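You operate a simulated robot arm through the tools that you are given. There is no shell and no other tool. Be economical: measure what you need, move in short steps, check, and stop when the job is done.

The job below is to be done with a simulated two-armed robot. You get a single attempt, and the scene is never put back.

TASK
Fold the grey cover in half and set the silver weight on it.
Fine: lift both weights off first; the other stays on the side table. Set down upright: black weight, silver weight, what you pick out.
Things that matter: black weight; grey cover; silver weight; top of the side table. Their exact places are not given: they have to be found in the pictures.

It is judged by the outcome, as a careful person would: the job done as asked, and still so three seconds after it is handed in. It fails if anything else is knocked over, pushed out of place, dropped, spilled or broken. A push-on lid holds only when it is set on centred and level and pressed home; a screw cap is set on level and turned clockwise until tight. Flat cloth is picked up by pressing the open fingertips on it (5 to 10 N) and closing them slowly along it; thin cloth reads only 2 to 8 mm in the jaws.

THE ROBOT
Two 7-joint arms with two-finger parallel grippers on one trunk, on a base that drives. Base frame: it is fixed to the floor where the robot stands at the start and does not move with it; the origin is under the middle of the robot, x ahead of it, y to its left, z up; the surface under the hand at the start is at about z = 0.78. Lengths are in m, angles in degrees, forces in N, time in s.
The left shoulder is at the start at [0.07, 0.163, 1.12], the right one opposite. With the tool pointing down near the work surface each hand reaches from about 0.38 to 0.88 m from the robot's upright axis, wherever it stands, measured 20 degrees to its own side. Places, roughly: top of the side table [0.6, -0.3, 0.8]. Payload 3.43 kg a hand.
The TCP of each hand is the grasp point between the finger pads, 0.034 m short of the fingertips. In the tool frame z runs along the fingers and y along their closing line. Largest opening 0.128 m; finger width 0.024, thickness 0.012; the body of the gripper, 0.048 by 0.13 m, starts 0.096 m behind the TCP.
Orientation is that of the tool frame in the base frame, as [roll, pitch, yaw] about the fixed x, y, z axes, in that order (R = Rz(yaw) Ry(pitch) Rx(roll)). With the fingers straight down and closing along the base's y, the tool's x points along the base's -x, its y along +y and its z along -z.

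THE INTERFACE
- The arms move only by the tool send_rows. It takes "left_motion", "right_motion" or both (then of equal length, played together; a hand with none holds still); each is a list of rows, each an object of numbers (a shift or turn left out is 0, a gripper value left out holds the last): "x", "y", "z": the shift along the tool's x, y, z in m; "rx", "ry", "rz": the turn, a rotation vector about the tool's x, y, z in degrees; "grip": the finger opening in m, from 0 to 0.128. In form: [{"x": .., "y": .., "z": .., "rx": .., "ry": .., "rz": .., "grip": ..}, ...]. A call has 1 to 12 rows; each row shifts and turns the commanded pose from where the row before left it, along the tool's axes as they then stand. Rows are played at 5 a second. More than 0.05 m and 8.6 degrees between two rows, or a gripper value outside its range, and nothing of the call is played. Where a pose cannot be reached the arm comes as near as it can. A force on the tool above 80 N (or 10 N above the force at the start of the call, whichever is more), or a blocked arm, ends the call early, and 0.2 s more pass. The fingers move at their own pace (about 0.153 m/s each) and stop on an object; they squeeze with about 25 N. The grip force told is the motor's: it shows also when the fingers shut on nothing. Time passes only in rows, and 0.2 s behind the last, so rows that do not move let the fingers close. The reply holds the time, the measured pose of the TCP, the force on the tool along the base axes, the opening and the grip force, in the units named above and with some noise, with the torque about the TCP (base axes, N m) and any sound that the robot's microphone picked up.
- Cameras (640 x 400 px; columns grow to the right, rows downward): "scene" is now at [0.1078, -0.0136, 1.3366]; the picture's right is [-0.37, -0.93, 0.00], its down [-0.69, 0.27, -0.67] and it looks along [0.62, -0.25, -0.74] (base axes); focal length 250 px, centre (320, 200). "left" rides on the left gripper at [0.076, 0.011, -0.16] in its tool frame; the picture's right is [-0.15, 0.99, 0.00], its down [-0.88, -0.13, -0.46] and it looks along [-0.45, -0.07, 0.89] (tool axes); focal length 234 px, centre (320, 200). "right" rides on the right gripper at [0.076, -0.011, -0.16] in its tool frame; the picture's right is [0.15, 0.99, 0.00], its down [-0.88, 0.13, -0.46] and it looks along [-0.45, 0.07, 0.89] (tool axes); focal length 234 px, centre (320, 200).
- get_image(camera): a new picture of that camera. It takes no simulated time.
- move_column(by): slides the trunk up (or, below 0, down) by that many m; the arms and the scene camera ride with it, the base frame stays. It gives what a move gives, with no picture.
- roll_base(legs): drives the robot by 1 to 6 legs, each [ahead, left, turn to the left] in m, m and degrees, along the robot's own axes; the way and the turn of a leg run together, so that a leg with both is an arc; at most 1.5 m and 180 degrees a leg. The arms and the cameras ride along, it lands a little off, and it stops where it bumps. It gives what a move gives.
- pan_tilt(pan, tilt): turns the head with the scene camera to pan (to the left, within 86 degrees either way) and tilt (down, from -29 to 69), counted from straight ahead of the robot. It gives what a move gives.
- locate(camera, pixels): for up to 12 pixels [column, row] of the newest picture of that camera ("zoom" is the newest enlarged one), the place [x, y, z] in the base frame of the surface seen there, good to about 0.003 m, but the place of the scene camera against the robot may be out by one fixed shift of up to 0.025 m in any direction. It takes no simulated time.
- inspect(camera, box): a new picture of the part [left, top, right, bottom] of that camera's present view, enlarged. It takes no simulated time.
- job_done(): hands the job in; it is judged then, once.

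Go step by step. Measure first, check grasps and placings, and put right what went wrong. The budget is 80 turns and 62 pictures, counting those below and the enlarged ones. Unless the task says otherwise, let go and move clear before handing in, and close with one line.

The tools are called after "Emit:" as name(argument=value, ...) on one line, values as JSON. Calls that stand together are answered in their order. send_rows: Moves the arms, as the interface text tells. Its arguments: {"type":"object","properties":{"left_motion":{"type":"array","items":{"type":"object","properties":{"x":{"type":"number"},"y":{"type":"number"},"z":{"type":"number"},"rx":{"type":"number"},"ry":{"type":"number"},"rz":{"type":"number"},"grip":{"type":"number"}}}},"right_motion":{"type":"array","items":{"type":"object","properties":{"x":{"type":"number"},"y":{"type":"number"},"z":{"type":"number"},"rx":{"type":"number"},"ry":{"type":"number"},"rz":{"type":"number"},"grip":{"type":"number"}}}}},"required":[]} The other tools are called the same way: move_column (by) slides the trunk up or down; roll_base (legs) drives the base; pan_tilt (pan, tilt) turns the head that bears the scene camera; get_image (camera) takes a picture; locate (camera, pixels) gives the place of the surface under pixels of a picture; inspect (camera, box) takes an enlarged picture of a part of a camera's view; job_done () hands the job in.

At the start:

```text
time_s: 0.0
left_tool_pos: [0.5201, 0.0432, 1.0664]
left_tcp_rot: [-179.9, 0.0, 180.0]
left_force: [0.4, -0.5, 0.1]
left_ft_torque: [0.0, 0.04, 0.04]
left_finger_gap: 0.1281
left_finger_force: 0.1
right_tool_pos: [0.4563, -0.3909, 1.0438]
right_tcp_rot: [180.0, 0.0, -180.0]
right_force: [0.6, 0.4, -0.6]
right_ft_torque: [0.01, 0.0, -0.01]
right_finger_gap: 0.1278
right_finger_force: 0.0
trunk travel left (down, up): [-0.6, 0.34]
robot x, y, heading: [-0.0024, -0.0003, 0.1]
head pan, tilt: [-21.6, 47.8]
```

scene: 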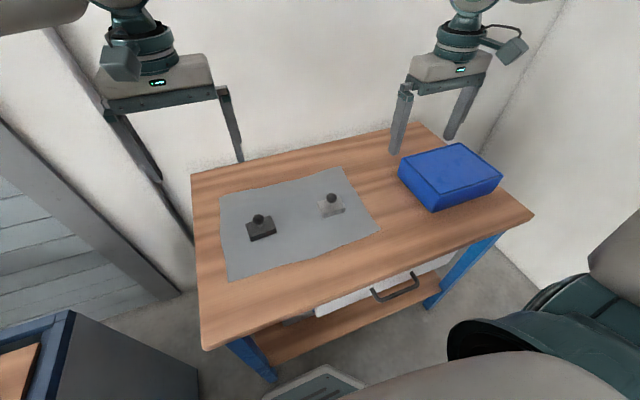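
right: 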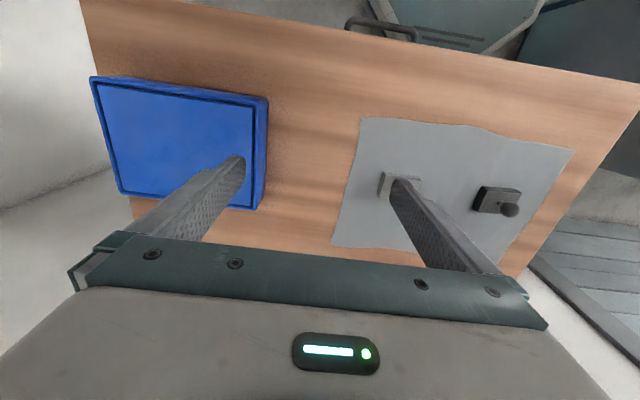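
left: 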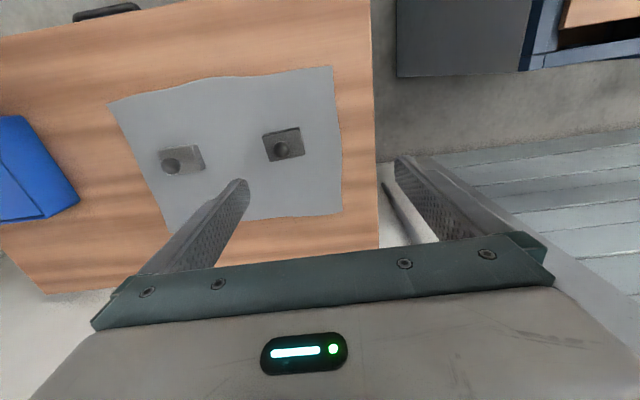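

The scene shows the grey cover with corners near (219,195), (342,168), (379,231), (229,279), the black weight at (262,228) and the silver one at (331,206). I'll measure them in all the cameras.

Emit:
locate(camera="scene", pixels=[[221, 197], [341, 170], [377, 230], [231, 277], [259, 218], [262, 232], [331, 197], [332, 210], [194, 178], [420, 128], [205, 345], [530, 215]])

Emit:
locate(camera="left", pixels=[[110, 105], [331, 69], [340, 213], [171, 226], [281, 149], [294, 135], [171, 165], [195, 155], [376, 240], [370, 20]])

Emit:
locate(camera="right", pixels=[[363, 120], [571, 152], [334, 244], [510, 209], [490, 197], [385, 180], [267, 100], [120, 190], [85, 10], [635, 90]])

Emit:
inspect(camera="scene", box=[190, 140, 400, 290])

```text
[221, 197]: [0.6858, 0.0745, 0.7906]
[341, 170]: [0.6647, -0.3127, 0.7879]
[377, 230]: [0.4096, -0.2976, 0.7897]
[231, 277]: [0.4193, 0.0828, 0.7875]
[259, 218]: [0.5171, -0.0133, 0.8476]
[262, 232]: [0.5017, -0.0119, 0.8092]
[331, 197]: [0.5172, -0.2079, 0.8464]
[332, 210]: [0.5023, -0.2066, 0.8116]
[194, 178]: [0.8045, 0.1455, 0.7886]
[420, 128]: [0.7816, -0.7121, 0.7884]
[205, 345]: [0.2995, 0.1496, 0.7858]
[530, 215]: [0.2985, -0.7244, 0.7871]
```

```text
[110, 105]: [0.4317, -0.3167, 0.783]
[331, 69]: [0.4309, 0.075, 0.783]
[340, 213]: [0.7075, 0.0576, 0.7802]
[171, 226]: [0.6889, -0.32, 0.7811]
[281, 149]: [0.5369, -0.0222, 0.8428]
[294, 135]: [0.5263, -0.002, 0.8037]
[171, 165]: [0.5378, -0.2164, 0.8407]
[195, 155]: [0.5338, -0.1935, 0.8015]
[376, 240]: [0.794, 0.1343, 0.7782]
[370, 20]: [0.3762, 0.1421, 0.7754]
```

```text
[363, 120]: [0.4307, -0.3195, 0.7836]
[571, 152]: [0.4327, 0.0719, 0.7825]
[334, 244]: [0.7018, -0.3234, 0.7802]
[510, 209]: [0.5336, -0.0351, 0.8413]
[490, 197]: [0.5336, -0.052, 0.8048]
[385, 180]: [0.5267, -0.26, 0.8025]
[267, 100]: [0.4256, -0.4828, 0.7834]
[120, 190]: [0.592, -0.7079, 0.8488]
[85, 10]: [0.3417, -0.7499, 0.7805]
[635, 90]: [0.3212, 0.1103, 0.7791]
```

```text
2.67 times, centred on (295, 215) of scene
```

zoom: 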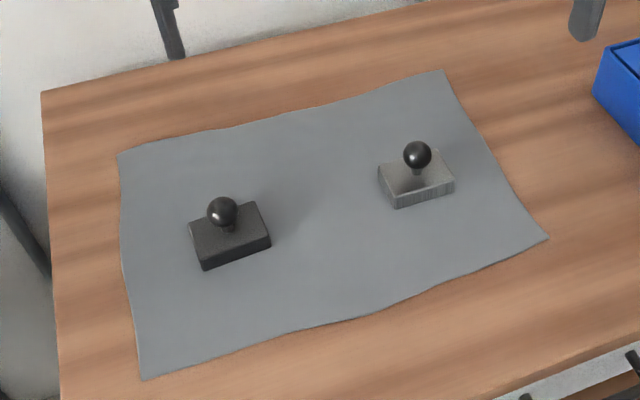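

Left and right wrist views agree (the scene camera is off by about [0.02,-0.008,-0.006]): cover x 0.43–0.705, y −0.32–0.072, table z≈0.78, black knob ≈(0.537,−0.023), silver knob ≈(0.537,−0.216). I'll bring the right hand above the silver weight, move the left hand aside and look.

Emit:
send_rows(right_motion=[{"x": -0.016, "y": 0.035}, {"x": -0.016, "y": 0.035}, {"x": -0.016, "y": 0.035}, {"x": -0.016, "y": 0.035}, {"x": -0.016, "y": 0.035}, {"z": 0.04}, {"z": 0.04}, {"z": 0.04}, {}], left_motion=[{"y": 0.045}, {"y": 0.045}, {"y": 0.045}, {"y": 0.045}, {"y": 0.045}, {}, {}, {}, {}])

Emit:
get_image(camera="right")

```text
time_s: 2.0
left_tool_pos: [0.5191, 0.2722, 1.0652]
left_tcp_rot: [-180.0, 0.0, -179.9]
left_force: [0.0, 0.7, -0.6]
left_ft_torque: [0.0, 0.01, -0.03]
left_finger_gap: 0.1281
left_finger_force: 0.1
right_tool_pos: [0.5417, -0.2176, 0.9225]
right_tcp_rot: [-180.0, 0.1, 179.8]
right_force: [0.2, 0.5, -0.6]
right_ft_torque: [0.0, -0.03, 0.01]
right_finger_gap: 0.1279
right_finger_force: 0.1
trunk travel left (down, up): [-0.6, 0.34]
robot x, y, heading: [-0.0011, -0.005, -0.0]
head pan, tilt: [-21.6, 47.8]
```

```text
57 pictures are left
```

right: 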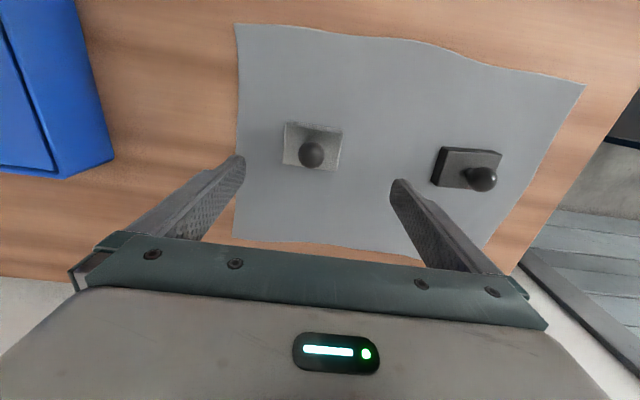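

Emit:
locate(camera="right", pixels=[[312, 154], [312, 146], [312, 163], [300, 154], [323, 154], [287, 126], [340, 133], [284, 163], [483, 179], [443, 150], [500, 155], [436, 182]])

Emit:
locate(camera="scene", pixels=[[400, 163], [434, 209], [500, 178], [455, 145]])

```text
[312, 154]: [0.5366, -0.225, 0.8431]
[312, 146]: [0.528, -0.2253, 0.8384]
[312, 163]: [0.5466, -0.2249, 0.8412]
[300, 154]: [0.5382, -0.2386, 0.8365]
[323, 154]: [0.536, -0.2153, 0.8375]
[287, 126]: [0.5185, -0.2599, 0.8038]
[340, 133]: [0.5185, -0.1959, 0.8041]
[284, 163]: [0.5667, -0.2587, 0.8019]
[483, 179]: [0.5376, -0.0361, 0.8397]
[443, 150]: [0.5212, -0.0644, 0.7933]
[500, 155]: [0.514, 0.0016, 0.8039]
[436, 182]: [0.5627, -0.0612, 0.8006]
```

```text
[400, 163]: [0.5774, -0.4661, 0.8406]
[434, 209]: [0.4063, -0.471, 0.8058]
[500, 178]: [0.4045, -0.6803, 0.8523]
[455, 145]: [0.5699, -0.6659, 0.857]
```

The silver knob is centred near (0.541,−0.227), its base 0.064×0.047, top at z 0.804; the ball is at z≈0.832. I'll lower so the fingertips stop just above the base and close on the ball.

Emit:
send_rows(right_motion=[{"y": -0.0095, "z": 0.02}, {"z": 0.03}, {"z": 0.028}, {}, {"grip": 0.06}, {"grip": 0.03}, {"grip": 0.0}, {}, {}])

Emit:
get_image(camera="right")

```text
time_s: 4.0
left_tool_pos: [0.5195, 0.2734, 1.0648]
left_tcp_rot: [180.0, 0.1, -179.9]
left_force: [0.8, 0.3, -0.1]
left_ft_torque: [0.05, -0.03, 0.0]
left_finger_gap: 0.128
left_finger_force: 0.1
right_tool_pos: [0.539, -0.2269, 0.8433]
right_tcp_rot: [180.0, 0.0, 180.0]
right_force: [0.4, -0.7, 0.3]
right_ft_torque: [-0.01, -0.01, 0.0]
right_finger_gap: 0.029
right_finger_force: 25.4
trunk travel left (down, up): [-0.6, 0.34]
robot x, y, heading: [-0.0013, -0.0016, 0.1]
head pan, tilt: [-21.6, 47.8]
```

```text
56 pictures are left
```

right: 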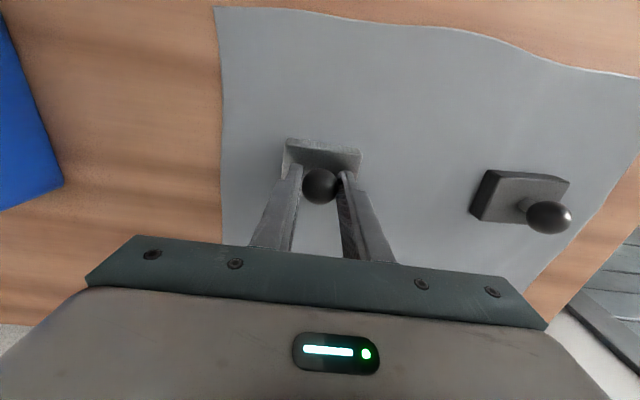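

The ball is held (gap 0.029, 25 N). Lifting and carrying it to the bare table right of the cover.

Emit:
send_rows(right_motion=[{"z": -0.02}, {"z": -0.03}, {"z": -0.03}, {"x": 0.008, "y": -0.03}, {"x": 0.008, "y": -0.03}, {"x": 0.008, "y": -0.03}, {"x": 0.008, "y": -0.03}, {"x": 0.006, "y": -0.03}, {"y": -0.031}, {}, {}])

Emit:
get_image(camera="right")

Emit:
get_image(camera="scene")

```text
time_s: 6.4
left_tool_pos: [0.5201, 0.2723, 1.0657]
left_tcp_rot: [-180.0, -0.1, -179.9]
left_force: [-0.8, 0.1, -0.7]
left_ft_torque: [0.03, 0.01, -0.01]
left_finger_gap: 0.128
left_finger_force: 0.0
right_tool_pos: [0.4997, -0.4087, 0.924]
right_tcp_rot: [180.0, 0.0, 180.0]
right_force: [0.4, 0.3, -6.5]
right_ft_torque: [0.02, 0.0, -0.01]
right_finger_gap: 0.0291
right_finger_force: 25.3
trunk travel left (down, up): [-0.6, 0.34]
robot x, y, heading: [-0.0011, 0.0008, 0.0]
head pan, tilt: [-21.6, 47.8]
```

```text
55 pictures are left
```

right: 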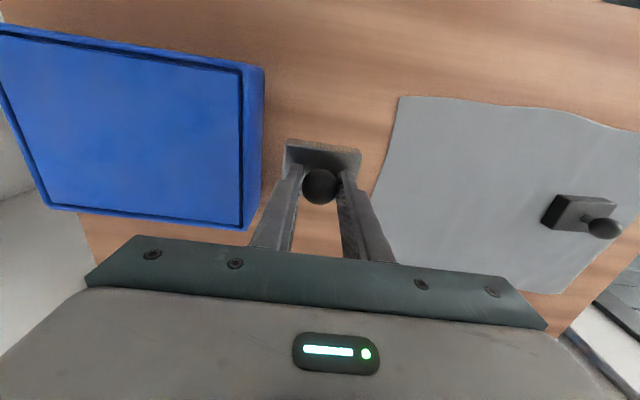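

```text
54 pictures are left
```

scene: 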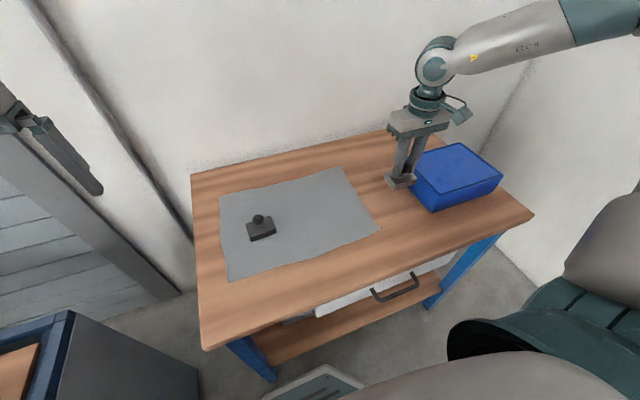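

The silver weight hangs level, clear between box and cover. Lowering it onto the table.

Emit:
send_rows(right_motion=[{"y": 0.006, "z": 0.03}, {"z": 0.03}, {"z": 0.014}, {"z": 0.004}, {"z": 0.003}, {}])

```text
time_s: 7.8
left_tool_pos: [0.5208, 0.2721, 1.0653]
left_tcp_rot: [-180.0, 0.0, -179.9]
left_force: [0.5, 0.0, 0.4]
left_ft_torque: [0.02, -0.03, 0.01]
left_finger_gap: 0.1281
left_finger_force: 0.0
right_tool_pos: [0.5, -0.4037, 0.8444]
right_tcp_rot: [180.0, 0.0, 179.9]
right_force: [0.3, 0.0, -5.9]
right_ft_torque: [0.0, 0.01, 0.01]
right_finger_gap: 0.0294
right_finger_force: 25.9
trunk travel left (down, up): [-0.6, 0.34]
robot x, y, heading: [-0.0011, -0.0023, 0.3]
head pan, tilt: [-21.6, 47.8]
```

Emit:
send_rows(right_motion=[{"z": 0.001}, {"z": 0.001}, {"z": 0.001}, {}])

```text
time_s: 8.8
left_tool_pos: [0.5208, 0.2731, 1.0664]
left_tcp_rot: [-180.0, 0.0, -179.8]
left_force: [-0.3, -0.9, 0.4]
left_ft_torque: [-0.01, 0.0, 0.0]
left_finger_gap: 0.1281
left_finger_force: 0.0
right_tool_pos: [0.4988, -0.4024, 0.8418]
right_tcp_rot: [-180.0, 0.1, -180.0]
right_force: [2.4, -1.8, -0.1]
right_ft_torque: [-0.05, 0.02, 0.04]
right_finger_gap: 0.0294
right_finger_force: 25.2
trunk travel left (down, up): [-0.6, 0.34]
robot x, y, heading: [-0.0014, -0.001, 0.3]
head pan, tilt: [-21.6, 47.8]
```

The force dropped to about 0, so the weight stands on the table. I'll release, rise and go above the black weight.

Emit:
send_rows(right_motion=[{"grip": 0.05}, {"grip": 0.07}, {"z": -0.03}, {"z": -0.05}, {"x": -0.005, "y": 0.046, "grip": 0.1}, {"x": -0.005, "y": 0.046}, {"x": -0.005, "y": 0.046}, {"x": -0.005, "y": 0.046}, {"x": -0.005, "y": 0.046}, {"x": -0.005, "y": 0.046}, {"x": -0.005, "y": 0.046}, {"x": -0.005, "y": 0.046}])

Emit:
get_image(camera="right")

Emit:
get_image(camera="scene")

```text
time_s: 11.4
left_tool_pos: [0.5208, 0.2721, 1.0641]
left_tcp_rot: [180.0, 0.0, -179.8]
left_force: [-0.2, 0.9, 0.0]
left_ft_torque: [0.01, 0.05, 0.02]
left_finger_gap: 0.1278
left_finger_force: 0.1
right_tool_pos: [0.5154, -0.1373, 0.937]
right_tcp_rot: [179.8, 0.1, 179.9]
right_force: [0.5, -0.5, 0.6]
right_ft_torque: [0.02, 0.0, 0.02]
right_finger_gap: 0.1002
right_finger_force: 0.0
right hand out of reach, approached as far as the arm can: row 10, 11, 12
trunk travel left (down, up): [-0.6, 0.34]
robot x, y, heading: [-0.0025, -0.0013, 0.0]
head pan, tilt: [-21.6, 47.8]
```

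```text
53 pictures are left
```

right: 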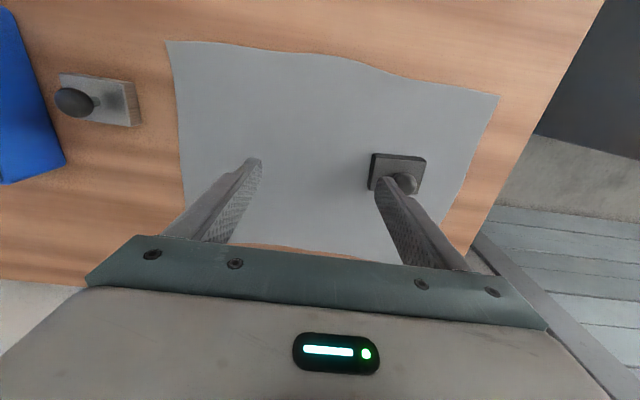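

```text
52 pictures are left
```

scene: 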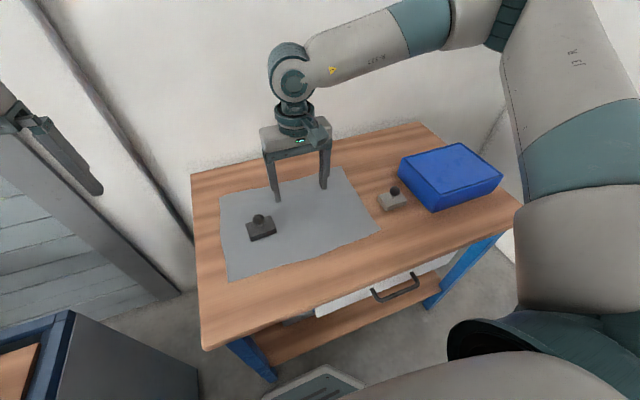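

The right arm cannot reach past y≈−0.137, so the black weight is out of its reach from here. I'll raise the right hand, shift the base 0.2 m to the right, and use the left hand for the black weight.

Emit:
send_rows(right_motion=[{"z": -0.045}, {"z": -0.045}, {"y": -0.045}, {"y": -0.045}, {"y": -0.045}, {"y": -0.045}])

Emit:
roll_base(legs=[[0, -0.2, 0]])

Emit:
get_image(camera="left")

```text
time_s: 12.8
left_tool_pos: [0.5191, 0.2717, 1.065]
left_tcp_rot: [179.9, 0.0, -180.0]
left_force: [-1.1, -0.3, -0.4]
left_ft_torque: [0.01, -0.03, -0.02]
left_finger_gap: 0.1278
left_finger_force: 0.1
right_tool_pos: [0.5161, -0.3125, 1.0294]
right_tcp_rot: [179.9, 0.1, 180.0]
right_force: [-0.6, -0.6, 0.8]
right_ft_torque: [0.0, 0.04, -0.03]
right_finger_gap: 0.1001
right_finger_force: 0.0
trunk travel left (down, up): [-0.6, 0.34]
robot x, y, heading: [-0.0058, -0.0001, 0.0]
head pan, tilt: [-21.6, 47.8]
```

```text
time_s: 14.4
left_tool_pos: [0.5191, 0.0709, 1.0651]
left_tcp_rot: [179.9, 0.0, -179.6]
left_force: [-0.3, 0.3, -0.2]
left_ft_torque: [0.03, 0.03, 0.02]
left_finger_gap: 0.128
left_finger_force: 0.1
right_tool_pos: [0.519, -0.5138, 1.0311]
right_tcp_rot: [180.0, -0.1, -179.8]
right_force: [-0.3, 0.1, -0.3]
right_ft_torque: [0.0, -0.04, 0.01]
right_finger_gap: 0.1
right_finger_force: 0.0
trunk travel left (down, up): [-0.6, 0.34]
robot x, y, heading: [0.0019, -0.2037, 0.4]
head pan, tilt: [-21.6, 47.8]
```

```text
51 pictures are left
```

left: 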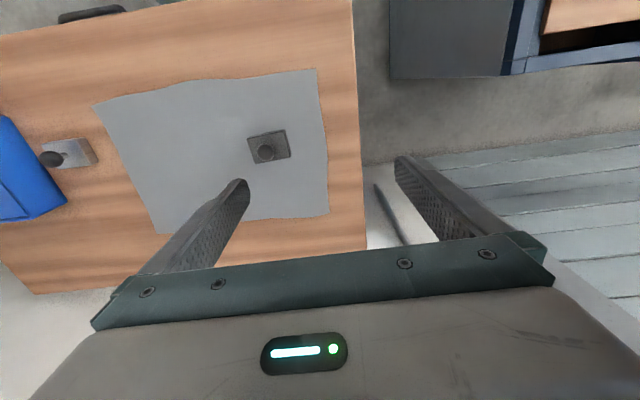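

The base moved cleanly and nothing is disturbed; the black weight is at (266,148). Bringing the left hand above it.

Emit:
send_rows(left_motion=[{"x": -0.007, "y": -0.034}, {"x": -0.007, "y": -0.034}, {"x": -0.006, "y": -0.034}, {"z": 0.045}, {"z": 0.045}, {"z": 0.045}, {}])

Emit:
get_image(camera="left")

```text
time_s: 16.0
left_tool_pos: [0.5396, -0.0324, 0.9326]
left_tcp_rot: [179.9, 0.1, -179.7]
left_force: [0.4, -0.3, 0.3]
left_ft_torque: [0.0, 0.0, -0.05]
left_finger_gap: 0.1281
left_finger_force: 0.0
right_tool_pos: [0.5191, -0.5136, 1.0308]
right_tcp_rot: [-180.0, 0.1, -179.7]
right_force: [-1.3, -0.5, 0.7]
right_ft_torque: [0.02, -0.04, 0.01]
right_finger_gap: 0.0999
right_finger_force: 0.0
trunk travel left (down, up): [-0.6, 0.34]
robot x, y, heading: [0.0039, -0.2078, 0.2]
head pan, tilt: [-21.6, 47.8]
```

```text
50 pictures are left
```

left: 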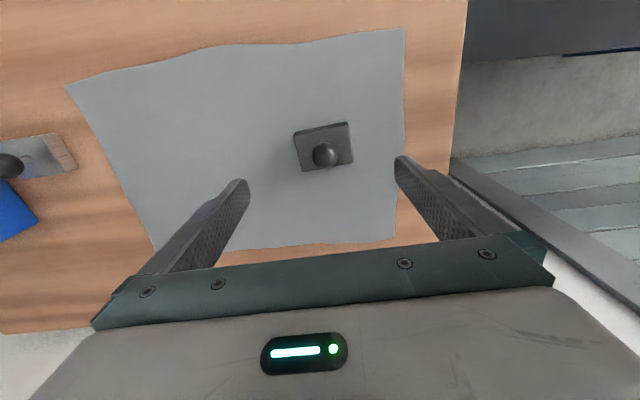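

Emit:
locate(camera="left", pixels=[[326, 155], [326, 147], [326, 164], [315, 155], [337, 155], [295, 131], [348, 123], [353, 162], [68, 87], [402, 30], [396, 234], [150, 244]])

```text
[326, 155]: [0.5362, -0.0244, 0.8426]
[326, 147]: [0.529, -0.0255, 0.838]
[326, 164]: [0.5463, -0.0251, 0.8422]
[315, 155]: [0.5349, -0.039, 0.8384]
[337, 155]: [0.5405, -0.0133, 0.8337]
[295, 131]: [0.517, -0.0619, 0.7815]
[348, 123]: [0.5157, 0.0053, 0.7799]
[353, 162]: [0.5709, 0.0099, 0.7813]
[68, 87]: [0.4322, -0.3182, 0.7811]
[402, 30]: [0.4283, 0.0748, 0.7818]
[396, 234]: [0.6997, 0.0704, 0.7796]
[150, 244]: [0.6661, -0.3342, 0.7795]
```

The black knob is centred at about (0.540,−0.026). Shifting +6 mm in y, lowering and gripping.

Emit:
send_rows(left_motion=[{"y": 0.006, "z": 0.03}, {"z": 0.03}, {"z": 0.029}, {}, {"grip": 0.06}, {"grip": 0.03}, {"grip": 0.0}, {}, {}])

```text
time_s: 18.0
left_tool_pos: [0.5436, -0.0259, 0.841]
left_tcp_rot: [179.9, -0.1, -179.5]
left_force: [0.1, -1.8, -0.3]
left_ft_torque: [-0.01, 0.0, -0.03]
left_finger_gap: 0.0292
left_finger_force: 24.7
right_tool_pos: [0.518, -0.5125, 1.0308]
right_tcp_rot: [179.9, 0.0, -179.7]
right_force: [-0.2, -0.4, -1.0]
right_ft_torque: [-0.01, -0.01, 0.01]
right_finger_gap: 0.1001
right_finger_force: 0.1
trunk travel left (down, up): [-0.6, 0.34]
robot x, y, heading: [0.0021, -0.2038, 0.4]
head pan, tilt: [-21.6, 47.8]
```

Gripped (gap 0.029). Lifting and carrying it toward the front strip of the table at x≈0.37.

Emit:
send_rows(left_motion=[{"z": -0.02}, {"z": -0.03}, {"z": -0.03}, {"x": 0.03}, {"x": 0.03}, {"x": 0.03}, {"x": 0.03}, {"x": 0.03}, {"x": 0.023}, {}, {}])

Emit:
get_image(camera="left")

Emit:
get_image(camera="scene")

```text
time_s: 20.4
left_tool_pos: [0.3727, -0.0261, 0.9221]
left_tcp_rot: [-179.9, -0.1, -179.6]
left_force: [-0.5, 0.0, -6.8]
left_ft_torque: [-0.02, -0.04, 0.02]
left_finger_gap: 0.029
left_finger_force: 25.0
left hand out of reach, approached as far as the arm can: row 9
right_tool_pos: [0.5176, -0.5129, 1.0314]
right_tcp_rot: [180.0, 0.0, -179.7]
right_force: [-0.5, 0.4, -1.0]
right_ft_torque: [0.02, -0.01, 0.0]
right_finger_gap: 0.0999
right_finger_force: 0.0
trunk travel left (down, up): [-0.6, 0.34]
robot x, y, heading: [0.0016, -0.2058, 0.2]
head pan, tilt: [-21.6, 47.8]
```

```text
49 pictures are left
```

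left: 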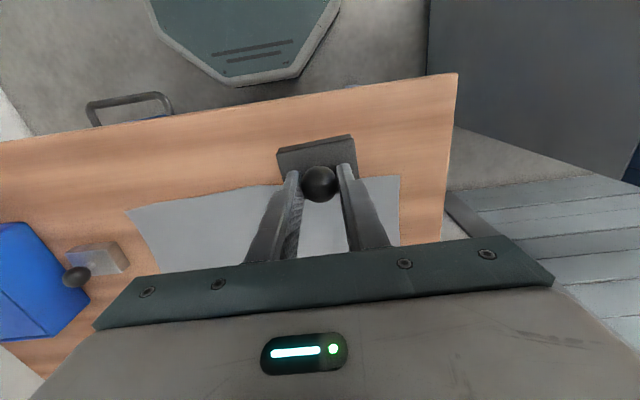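

```text
48 pictures are left
```

scene: 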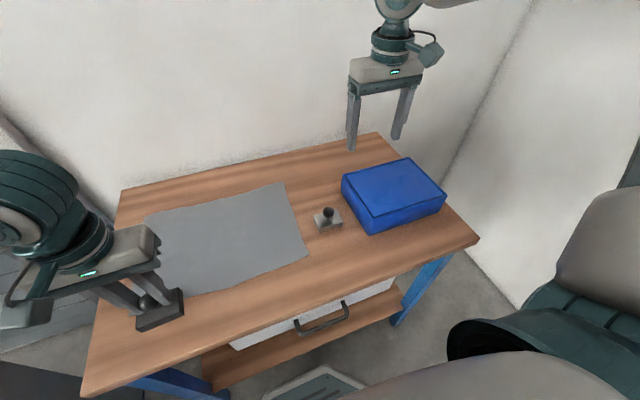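

It hangs level at x 0.373 over bare table. Lowering in steps.

Emit:
send_rows(left_motion=[{"z": 0.03}, {"z": 0.03}, {"z": 0.012}, {"z": 0.004}, {}])

```text
time_s: 21.6
left_tool_pos: [0.3731, -0.0251, 0.8445]
left_tcp_rot: [-180.0, -0.2, -179.5]
left_force: [-0.7, 1.3, -5.0]
left_ft_torque: [0.03, -0.01, 0.01]
left_finger_gap: 0.0294
left_finger_force: 24.7
right_tool_pos: [0.5187, -0.5132, 1.0309]
right_tcp_rot: [179.9, 0.1, -179.7]
right_force: [-0.8, 0.0, -0.1]
right_ft_torque: [-0.01, 0.01, -0.02]
right_finger_gap: 0.1003
right_finger_force: 0.1
trunk travel left (down, up): [-0.6, 0.34]
robot x, y, heading: [-0.0012, -0.2039, 0.5]
head pan, tilt: [-21.6, 47.8]
```

Emit:
send_rows(left_motion=[{"z": 0.001}, {"z": 0.001}, {"z": 0.001}, {"z": 0.001}, {"z": 0.001}, {}])

```text
time_s: 23.0
left_tool_pos: [0.3718, -0.0271, 0.8411]
left_tcp_rot: [180.0, -0.2, -179.6]
left_force: [-0.1, 0.8, -6.1]
left_ft_torque: [-0.02, 0.01, 0.02]
left_finger_gap: 0.0295
left_finger_force: 24.8
right_tool_pos: [0.5184, -0.5126, 1.0312]
right_tcp_rot: [-180.0, 0.0, -179.7]
right_force: [0.0, 0.1, 0.2]
right_ft_torque: [0.0, 0.0, 0.03]
right_finger_gap: 0.1
right_finger_force: 0.1
trunk travel left (down, up): [-0.6, 0.34]
robot x, y, heading: [-0.0005, -0.2046, 0.4]
head pan, tilt: [-21.6, 47.8]
```

Emit:
send_rows(left_motion=[{"z": 0.001}, {"z": 0.001}, {"z": 0.001}, {}])

```text
time_s: 24.0
left_tool_pos: [0.3705, -0.0281, 0.8393]
left_tcp_rot: [-179.9, 0.0, -179.5]
left_force: [6.2, 4.9, 18.9]
left_ft_torque: [0.05, -0.07, -0.03]
left_finger_gap: 0.0297
left_finger_force: 24.7
right_tool_pos: [0.5166, -0.5129, 1.0306]
right_tcp_rot: [-179.9, 0.0, -179.6]
right_force: [0.0, 0.0, 0.4]
right_ft_torque: [0.01, -0.02, 0.02]
right_finger_gap: 0.0999
right_finger_force: 0.1
trunk travel left (down, up): [-0.6, 0.34]
robot x, y, heading: [0.0008, -0.2053, 0.4]
head pan, tilt: [-21.6, 47.8]
```

The weight is firmly on the table (+19 N). I'll release, rise, then re-centre the base for the fold.

Emit:
send_rows(left_motion=[{"z": -0.001}, {"grip": 0.05}, {"grip": 0.06}, {}, {"z": -0.03}, {"z": -0.045}, {"z": -0.045}, {"x": -0.03, "y": 0.02}, {"x": -0.03, "y": 0.02}, {}], right_motion=[{}, {}, {}, {}, {}, {}, {}, {"x": 0.03, "y": 0.03}, {"x": 0.03, "y": 0.03, "grip": 0.06}, {}])

Emit:
roll_base(legs=[[0, 0.08, 0]])

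Emit:
pan_tilt(pan=0, tilt=55)

Emit:
get_image(camera="scene")

Emit:
get_image(camera="left")

Emit:
get_image(camera="right")

```text
time_s: 26.2
left_tool_pos: [0.4352, 0.0122, 0.96]
left_tcp_rot: [-180.0, 0.0, -179.6]
left_force: [0.6, 0.2, 0.1]
left_ft_torque: [0.01, 0.04, -0.03]
left_finger_gap: 0.0598
left_finger_force: 0.1
left hand out of reach, approached as far as the arm can: row 5
right_tool_pos: [0.459, -0.455, 1.0301]
right_tcp_rot: [179.9, 0.0, -179.7]
right_force: [-1.1, -0.3, 0.0]
right_ft_torque: [0.02, 0.05, 0.01]
right_finger_gap: 0.0597
right_finger_force: 0.1
trunk travel left (down, up): [-0.6, 0.34]
robot x, y, heading: [-0.0007, -0.2069, 0.1]
head pan, tilt: [-21.6, 47.8]
```

```text
time_s: 27.3
left_tool_pos: [0.433, 0.0958, 0.9606]
left_tcp_rot: [-179.9, 0.1, -179.6]
left_force: [-0.4, 0.3, -0.9]
left_ft_torque: [-0.03, 0.0, 0.01]
left_finger_gap: 0.0596
left_finger_force: 0.1
right_tool_pos: [0.4588, -0.37, 1.0299]
right_tcp_rot: [-180.0, 0.0, -179.6]
right_force: [0.7, 0.6, 0.0]
right_ft_torque: [-0.03, -0.01, -0.01]
right_finger_gap: 0.0599
right_finger_force: 0.0
trunk travel left (down, up): [-0.6, 0.34]
robot x, y, heading: [0.002, -0.1211, 0.5]
head pan, tilt: [-21.6, 47.8]
```

```text
time_s: 28.1
left_tool_pos: [0.4326, 0.0939, 0.9599]
left_tcp_rot: [179.9, 0.0, -179.5]
left_force: [1.0, -0.7, -0.6]
left_ft_torque: [0.02, 0.04, -0.01]
left_finger_gap: 0.0599
left_finger_force: 0.1
right_tool_pos: [0.4582, -0.3716, 1.0297]
right_tcp_rot: [-180.0, 0.0, -179.7]
right_force: [0.3, -0.3, -0.6]
right_ft_torque: [0.02, 0.02, 0.0]
right_finger_gap: 0.06
right_finger_force: 0.0
trunk travel left (down, up): [-0.6, 0.34]
robot x, y, heading: [0.0002, -0.1273, 0.3]
head pan, tilt: [0.0, 55.0]
```

```text
47 pictures are left
```

scene: 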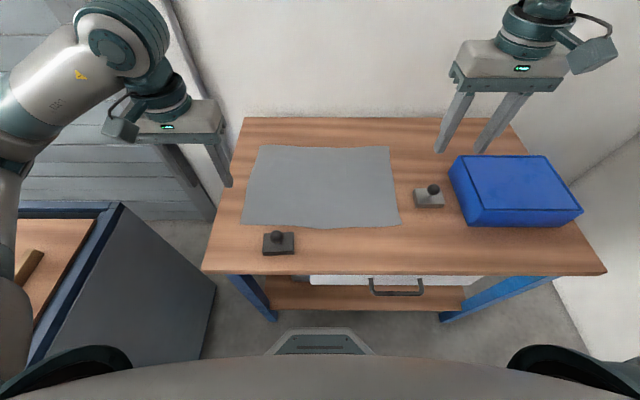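

```text
46 pictures are left
```

left: 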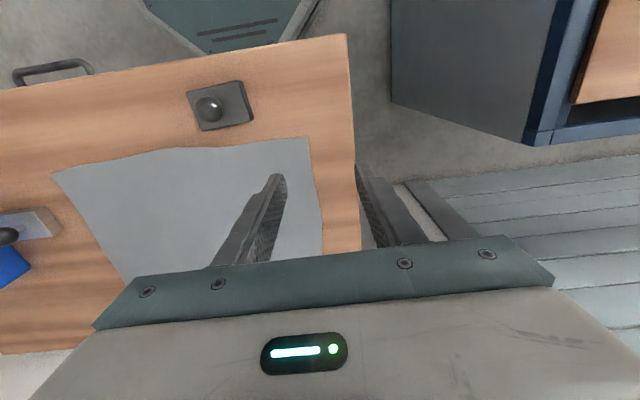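

```text
45 pictures are left
```

right: 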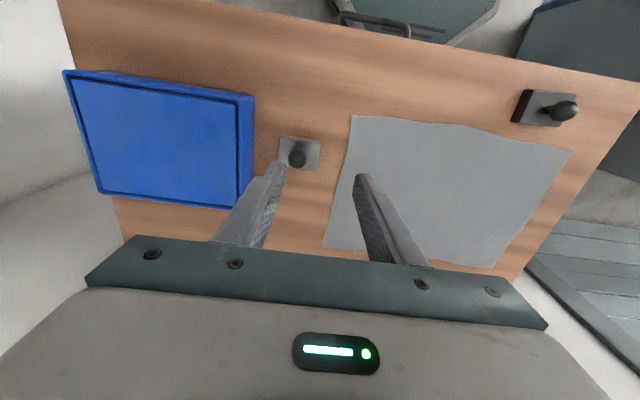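

Both weights stand off the cover. Measuring the cover's corners anew before the pinch.

Emit:
locate(camera="left", pixels=[[307, 138], [52, 176], [180, 149], [321, 245]])

Emit:
locate(camera="right", pixels=[[352, 117], [569, 152], [460, 126], [324, 246], [493, 264], [245, 208]])

Emit:
locate(camera="scene", pixels=[[262, 147], [387, 149], [400, 224], [243, 223], [320, 228], [325, 148], [278, 236], [433, 190]])

```text
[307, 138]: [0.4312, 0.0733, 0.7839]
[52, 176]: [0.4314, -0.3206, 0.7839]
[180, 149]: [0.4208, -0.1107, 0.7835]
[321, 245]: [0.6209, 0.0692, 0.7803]
```

```text
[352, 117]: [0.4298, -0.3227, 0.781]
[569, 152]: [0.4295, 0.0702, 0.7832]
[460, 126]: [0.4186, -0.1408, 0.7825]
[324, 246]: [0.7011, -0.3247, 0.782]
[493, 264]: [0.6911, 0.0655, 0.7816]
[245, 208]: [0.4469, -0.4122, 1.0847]
```

```text
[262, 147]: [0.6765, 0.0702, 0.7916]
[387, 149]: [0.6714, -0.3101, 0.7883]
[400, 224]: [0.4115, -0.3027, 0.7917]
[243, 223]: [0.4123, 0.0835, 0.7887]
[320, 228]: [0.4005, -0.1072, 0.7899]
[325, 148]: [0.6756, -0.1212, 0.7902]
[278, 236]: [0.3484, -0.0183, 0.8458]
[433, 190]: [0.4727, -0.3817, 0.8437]
```

Front corners are at (0.430,0.072) and (0.430,−0.322), back edge x≈0.70. I'll fold the front edge onto the back edge with both hands: first hover over pinch points at (0.446,0.040) and (0.446,−0.290).

Emit:
send_rows(left_motion=[{"x": -0.0067, "y": -0.027, "grip": 0.035}, {"x": -0.0067, "y": -0.027}, {"z": 0.03}, {"z": 0.03}, {"z": 0.03}, {"z": 0.03}, {"z": 0.013}, {}], right_motion=[{"x": 0.006, "y": 0.041, "grip": 0.035}, {"x": 0.006, "y": 0.041}, {"z": 0.045}, {"z": 0.045}, {"z": 0.045}, {"z": 0.045}, {"z": 0.023}, {}])

Emit:
get_image(camera="left")

Emit:
get_image(camera="right")

```text
time_s: 29.9
left_tool_pos: [0.4464, 0.0379, 0.8269]
left_tcp_rot: [179.9, 0.1, -179.5]
left_force: [-1.2, -0.8, -0.4]
left_ft_torque: [0.0, -0.01, -0.02]
left_finger_gap: 0.0347
left_finger_force: 0.1
right_tool_pos: [0.448, -0.2922, 0.8297]
right_tcp_rot: [179.9, 0.1, -179.6]
right_force: [0.4, -0.1, 0.7]
right_ft_torque: [-0.03, -0.02, -0.03]
right_finger_gap: 0.0348
right_finger_force: 0.1
right hand out of reach, approached as far as the arm can: row 7
trunk travel left (down, up): [-0.6, 0.34]
robot x, y, heading: [-0.0033, -0.1232, 0.6]
head pan, tilt: [0.0, 55.0]
```

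```text
44 pictures are left
```

left: 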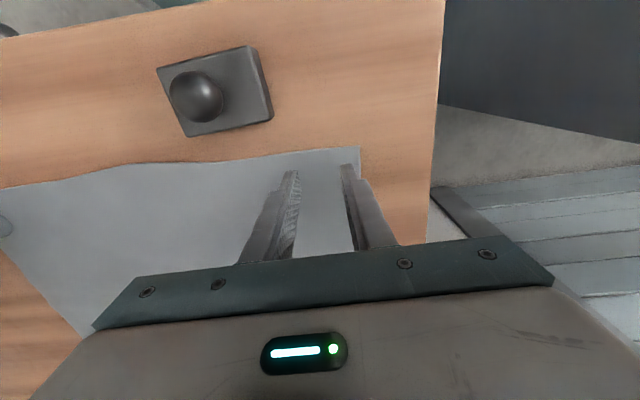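

```text
43 pictures are left
```

right: 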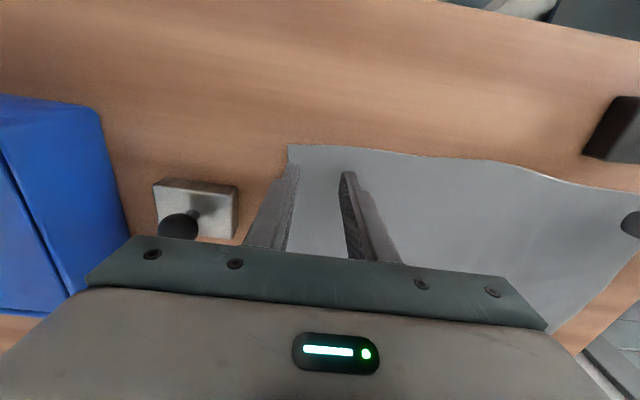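

The fingers sit correctly inside the corners, but the right arm is at its near limit. I'll lift, back the base up 0.08 m, and come down again.

Emit:
send_rows(left_motion=[{"z": -0.04}, {"z": -0.04}, {"z": -0.04}], right_motion=[{"z": -0.04}, {"z": -0.04}, {"z": -0.04}])

Emit:
roll_base(legs=[[-0.08, 0, 0]])

```text
time_s: 30.7
left_tool_pos: [0.4425, 0.0397, 0.9482]
left_tcp_rot: [-180.0, 0.1, -179.6]
left_force: [-0.5, 0.2, -0.2]
left_ft_torque: [0.0, -0.03, 0.0]
left_finger_gap: 0.0351
left_finger_force: 0.0
right_tool_pos: [0.4423, -0.2949, 0.9504]
right_tcp_rot: [179.9, 0.2, -179.6]
right_force: [-0.1, 0.6, 0.6]
right_ft_torque: [0.02, -0.03, -0.01]
right_finger_gap: 0.0351
right_finger_force: 0.1
trunk travel left (down, up): [-0.6, 0.34]
robot x, y, heading: [-0.0032, -0.1221, 0.3]
head pan, tilt: [0.0, 55.0]
```

```text
time_s: 31.8
left_tool_pos: [0.3644, 0.0408, 0.9472]
left_tcp_rot: [180.0, 0.1, -179.3]
left_force: [-0.9, -0.3, 0.3]
left_ft_torque: [0.01, 0.0, -0.03]
left_finger_gap: 0.035
left_finger_force: 0.0
right_tool_pos: [0.3666, -0.2935, 0.9487]
right_tcp_rot: [-179.9, 0.1, -179.6]
right_force: [-0.6, 0.6, 0.6]
right_ft_torque: [0.05, -0.05, -0.03]
right_finger_gap: 0.0348
right_finger_force: 0.0
trunk travel left (down, up): [-0.6, 0.34]
robot x, y, heading: [-0.0787, -0.1199, 0.4]
head pan, tilt: [0.0, 55.0]
```

Emit:
send_rows(left_motion=[{"x": -0.041}, {"x": -0.041}, {"z": 0.04}, {"z": 0.04}, {"z": 0.025}, {"z": 0.017}, {}], right_motion=[{"x": -0.04}, {"x": -0.04, "y": 0.0035}, {"z": 0.04}, {"z": 0.04}, {"z": 0.025}, {"z": 0.018}, {}])

```text
time_s: 33.4
left_tool_pos: [0.4494, 0.0415, 0.8228]
left_tcp_rot: [180.0, 0.0, -179.4]
left_force: [-0.6, 0.1, 0.0]
left_ft_torque: [-0.01, -0.03, -0.02]
left_finger_gap: 0.0349
left_finger_force: 0.1
right_tool_pos: [0.4433, -0.3033, 0.8354]
right_tcp_rot: [179.9, 0.2, -179.6]
right_force: [-0.3, -0.4, -0.2]
right_ft_torque: [0.0, -0.01, 0.02]
right_finger_gap: 0.035
right_finger_force: 0.1
right hand out of reach, approached as far as the arm can: row 5, 6
trunk travel left (down, up): [-0.6, 0.34]
robot x, y, heading: [-0.0776, -0.1247, 0.6]
head pan, tilt: [0.0, 55.0]
```

The right arm's limit is a cross-body one that is worse at low height, so lowering the trunk should help. I'll raise the hands, then lower the trunk 0.13 m and look.

Emit:
send_rows(left_motion=[{"z": -0.045}, {"z": -0.045}, {"z": -0.045}, {"z": -0.045}], right_motion=[{"z": -0.045}, {"z": -0.045}, {"z": -0.045}, {"z": -0.045}])

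Emit:
move_column(by=-0.13)

Emit:
get_image(camera="scene")

```text
time_s: 34.4
left_tool_pos: [0.4474, 0.0367, 1.0061]
left_tcp_rot: [180.0, 0.1, -179.4]
left_force: [-0.4, 0.4, 0.0]
left_ft_torque: [-0.01, -0.01, -0.01]
left_finger_gap: 0.0348
left_finger_force: 0.1
right_tool_pos: [0.4422, -0.3064, 1.0133]
right_tcp_rot: [179.9, 0.1, -179.5]
right_force: [0.3, 0.5, 0.0]
right_ft_torque: [0.02, -0.02, -0.01]
right_finger_gap: 0.0351
right_finger_force: 0.0
trunk travel left (down, up): [-0.6, 0.34]
robot x, y, heading: [-0.0775, -0.1219, 0.5]
head pan, tilt: [0.0, 55.0]
```

```text
time_s: 36.0
left_tool_pos: [0.4484, 0.0383, 0.8747]
left_tcp_rot: [180.0, 0.1, -179.4]
left_force: [0.2, 0.1, 0.8]
left_ft_torque: [-0.02, 0.03, 0.0]
left_finger_gap: 0.035
left_finger_force: 0.1
right_tool_pos: [0.4428, -0.3047, 0.8813]
right_tcp_rot: [-179.9, 0.1, -179.6]
right_force: [-0.4, -0.1, 0.8]
right_ft_torque: [0.01, 0.02, 0.0]
right_finger_gap: 0.0351
right_finger_force: 0.1
trunk travel left (down, up): [-0.47, 0.47]
robot x, y, heading: [-0.0792, -0.1216, 0.3]
head pan, tilt: [0.0, 55.0]
```

```text
42 pictures are left
```

scene: 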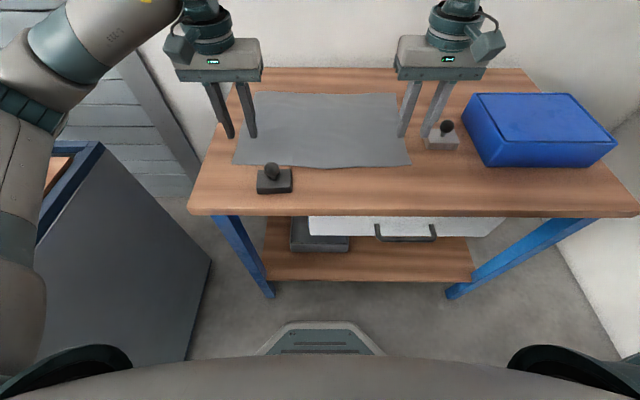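

Hands are clear. Before pinching, I'll test that both hands can travel the fold to x≈0.69 at low height.

Emit:
send_rows(left_motion=[{"x": -0.04}, {"x": -0.04}, {"x": -0.04}, {"x": -0.04}, {"x": -0.04}, {"x": -0.04, "z": 0.02}, {"z": 0.01}, {}], right_motion=[{"x": -0.04, "y": 0.015}, {"x": -0.04}, {"x": -0.04}, {"x": -0.04}, {"x": -0.04}, {"x": -0.04, "z": 0.025}, {"z": 0.015}, {}])

```text
time_s: 37.8
left_tool_pos: [0.6889, 0.0423, 0.842]
left_tcp_rot: [-180.0, 0.0, -179.4]
left_force: [0.5, -0.3, 0.8]
left_ft_torque: [-0.03, 0.0, -0.02]
left_finger_gap: 0.0346
left_finger_force: 0.1
right_tool_pos: [0.6086, -0.3635, 0.8452]
right_tcp_rot: [179.9, 0.1, -179.6]
right_force: [0.1, -1.4, -0.3]
right_ft_torque: [0.01, 0.02, -0.05]
right_finger_gap: 0.035
right_finger_force: 0.1
right hand out of reach, approached as far as the arm can: row 3, 4, 5, 6
trunk travel left (down, up): [-0.47, 0.47]
robot x, y, heading: [-0.0787, -0.1229, 0.6]
head pan, tilt: [0.0, 55.0]
```

The left hand reaches (0.689,0.042) but the right stopped at azimuth ≈19°, so the base should stand further left. I'll raise the hands and move the base to about (−0.02,−0.01).

Emit:
send_rows(left_motion=[{"z": -0.04}, {"z": -0.04}, {"x": 0.04}, {"x": 0.04}, {"x": 0.04}], right_motion=[{"z": -0.04}, {"z": -0.04}, {"x": 0.04}, {"x": 0.02}, {}])

Emit:
roll_base(legs=[[0.06, 0.11, 0]])

```text
time_s: 39.0
left_tool_pos: [0.567, 0.0379, 0.9239]
left_tcp_rot: [-179.9, -0.1, -179.4]
left_force: [0.1, 0.3, 0.1]
left_ft_torque: [-0.02, -0.02, -0.04]
left_finger_gap: 0.0348
left_finger_force: 0.1
right_tool_pos: [0.5468, -0.3618, 0.928]
right_tcp_rot: [180.0, 0.2, -179.6]
right_force: [-0.2, -0.3, 0.4]
right_ft_torque: [0.0, 0.01, 0.03]
right_finger_gap: 0.0351
right_finger_force: 0.1
trunk travel left (down, up): [-0.47, 0.47]
robot x, y, heading: [-0.0752, -0.1216, 0.6]
head pan, tilt: [0.0, 55.0]
```

```text
time_s: 40.2
left_tool_pos: [0.6294, 0.1473, 0.9234]
left_tcp_rot: [-179.9, 0.0, -179.3]
left_force: [1.0, -0.2, 0.1]
left_ft_torque: [-0.03, 0.06, 0.02]
left_finger_gap: 0.0349
left_finger_force: 0.1
right_tool_pos: [0.6072, -0.2514, 0.9265]
right_tcp_rot: [-179.9, 0.0, -179.5]
right_force: [0.4, 0.2, 0.6]
right_ft_torque: [-0.05, 0.0, 0.01]
right_finger_gap: 0.0351
right_finger_force: 0.1
trunk travel left (down, up): [-0.47, 0.47]
robot x, y, heading: [-0.0213, -0.0169, 0.4]
head pan, tilt: [0.0, 55.0]
```

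Testing the far end of the fold again: left to (0.69,0.04), right to (0.69,−0.29), at low height.

Emit:
send_rows(left_motion=[{"x": -0.02, "y": -0.036}, {"x": -0.02, "y": -0.036}, {"x": -0.02, "y": -0.035}, {"z": 0.04}, {"z": 0.04}, {}], right_motion=[{"x": -0.028, "y": -0.013}, {"x": -0.028, "y": -0.013}, {"x": -0.027, "y": -0.013}, {"z": 0.04}, {"z": 0.04}, {}])

```text
time_s: 41.6
left_tool_pos: [0.6883, 0.0381, 0.8463]
left_tcp_rot: [180.0, 0.1, -179.5]
left_force: [-0.2, -0.9, -1.0]
left_ft_torque: [-0.04, 0.01, -0.01]
left_finger_gap: 0.0347
left_finger_force: 0.0
right_tool_pos: [0.6882, -0.2899, 0.8464]
right_tcp_rot: [-180.0, 0.2, -179.6]
right_force: [-0.1, 0.8, -0.1]
right_ft_torque: [0.0, 0.0, -0.03]
right_finger_gap: 0.0348
right_finger_force: 0.0
trunk travel left (down, up): [-0.47, 0.47]
robot x, y, heading: [-0.0185, -0.0185, 0.5]
head pan, tilt: [0.0, 55.0]
```

Both reached the far end. Back to the pinch points at x≈0.446, hovering.

Emit:
send_rows(left_motion=[{"z": -0.03}, {"x": 0.04}, {"x": 0.04}, {"x": 0.04}, {"x": 0.04}, {"x": 0.04}, {"x": 0.042}, {"z": 0.03}, {"z": 0.022}, {}], right_motion=[{"z": -0.03}, {"x": 0.04}, {"x": 0.04}, {"x": 0.04}, {"x": 0.04}, {"x": 0.04}, {"x": 0.042}, {"z": 0.03}, {"z": 0.022}, {}])

Emit:
get_image(camera="left")

Emit:
get_image(camera="right")

```text
time_s: 43.8
left_tool_pos: [0.4469, 0.0359, 0.8226]
left_tcp_rot: [-179.9, -0.1, -179.4]
left_force: [0.5, -0.1, 0.0]
left_ft_torque: [-0.01, 0.01, -0.03]
left_finger_gap: 0.0347
left_finger_force: 0.1
right_tool_pos: [0.4487, -0.2916, 0.8262]
right_tcp_rot: [179.9, 0.0, -179.6]
right_force: [0.1, 0.8, -0.4]
right_ft_torque: [-0.01, 0.0, 0.0]
right_finger_gap: 0.0348
right_finger_force: 0.1
trunk travel left (down, up): [-0.47, 0.47]
robot x, y, heading: [-0.0221, -0.0148, 0.6]
head pan, tilt: [0.0, 55.0]
```

```text
41 pictures are left
```

left: 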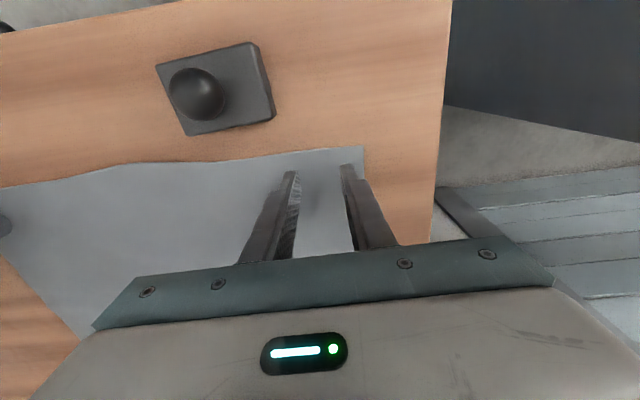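

```text
40 pictures are left
```

right: 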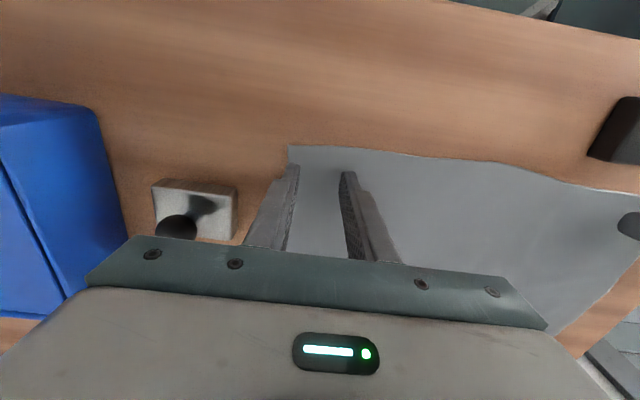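

Good placement on both. Lowering towards contact while watching the force.

Emit:
send_rows(left_motion=[{"z": 0.003}, {"z": 0.002}, {"z": 0.001}, {}], right_motion=[{"z": 0.004}, {"z": 0.003}, {"z": 0.002}, {}])

```text
time_s: 44.8
left_tool_pos: [0.4458, 0.0364, 0.8159]
left_tcp_rot: [-179.9, 0.2, -179.3]
left_force: [0.4, 0.9, -0.3]
left_ft_torque: [0.0, 0.0, -0.02]
left_finger_gap: 0.0347
left_finger_force: 0.1
right_tool_pos: [0.4488, -0.2919, 0.8174]
right_tcp_rot: [180.0, 0.0, -179.6]
right_force: [-0.5, -0.5, -0.2]
right_ft_torque: [-0.01, 0.0, 0.01]
right_finger_gap: 0.0349
right_finger_force: 0.0
trunk travel left (down, up): [-0.47, 0.47]
robot x, y, heading: [-0.0197, -0.0179, 0.6]
head pan, tilt: [0.0, 55.0]
```

Emit:
send_rows(left_motion=[{"z": 0.001}, {"z": 0.001}, {}], right_motion=[{"z": 0.0015}, {"z": 0.0015}, {}])

```text
time_s: 45.6
left_tool_pos: [0.446, 0.0367, 0.815]
left_tcp_rot: [-179.9, 0.1, -179.4]
left_force: [1.4, -0.4, 4.7]
left_ft_torque: [0.12, -0.01, -0.04]
left_finger_gap: 0.0349
left_finger_force: 0.0
right_tool_pos: [0.4477, -0.2931, 0.8155]
right_tcp_rot: [-180.0, 0.3, -179.5]
right_force: [3.9, -3.5, 24.9]
right_ft_torque: [-0.58, 0.01, 0.07]
right_finger_gap: 0.035
right_finger_force: 0.3
trunk travel left (down, up): [-0.47, 0.47]
robot x, y, heading: [-0.0173, -0.019, 0.6]
head pan, tilt: [0.0, 55.0]
```

Left presses with 5 N, right with 25 N: ease the right up about 1.2 mm.

Emit:
send_rows(left_motion=[{"z": 0.0002}, {}], right_motion=[{"z": -0.0012}, {}])

```text
time_s: 46.2
left_tool_pos: [0.447, 0.0372, 0.815]
left_tcp_rot: [179.9, 0.2, -179.4]
left_force: [1.8, -3.3, 17.6]
left_ft_torque: [0.26, -0.02, -0.05]
left_finger_gap: 0.0345
left_finger_force: 0.0
right_tool_pos: [0.4477, -0.2936, 0.8152]
right_tcp_rot: [180.0, 0.1, -179.6]
right_force: [3.5, 0.0, 15.8]
right_ft_torque: [-0.29, -0.1, 0.08]
right_finger_gap: 0.0351
right_finger_force: 0.1
trunk travel left (down, up): [-0.47, 0.47]
robot x, y, heading: [-0.0155, -0.015, 0.4]
head pan, tilt: [0.0, 55.0]
```

Emit:
send_rows(left_motion=[{"z": -0.0007}, {}, {}], right_motion=[{"z": -0.0006}, {}, {}])

```text
time_s: 47.0
left_tool_pos: [0.4461, 0.0366, 0.8157]
left_tcp_rot: [179.9, 0.2, -179.3]
left_force: [1.4, 1.5, 27.8]
left_ft_torque: [0.51, 0.03, -0.03]
left_finger_gap: 0.0346
left_finger_force: 0.0
right_tool_pos: [0.4463, -0.2927, 0.8144]
right_tcp_rot: [180.0, 0.0, -179.5]
right_force: [1.3, 0.3, 3.1]
right_ft_torque: [-0.05, -0.03, 0.03]
right_finger_gap: 0.0348
right_finger_force: 0.0
trunk travel left (down, up): [-0.47, 0.47]
robot x, y, heading: [-0.0218, -0.0095, 0.6]
head pan, tilt: [0.0, 55.0]
```

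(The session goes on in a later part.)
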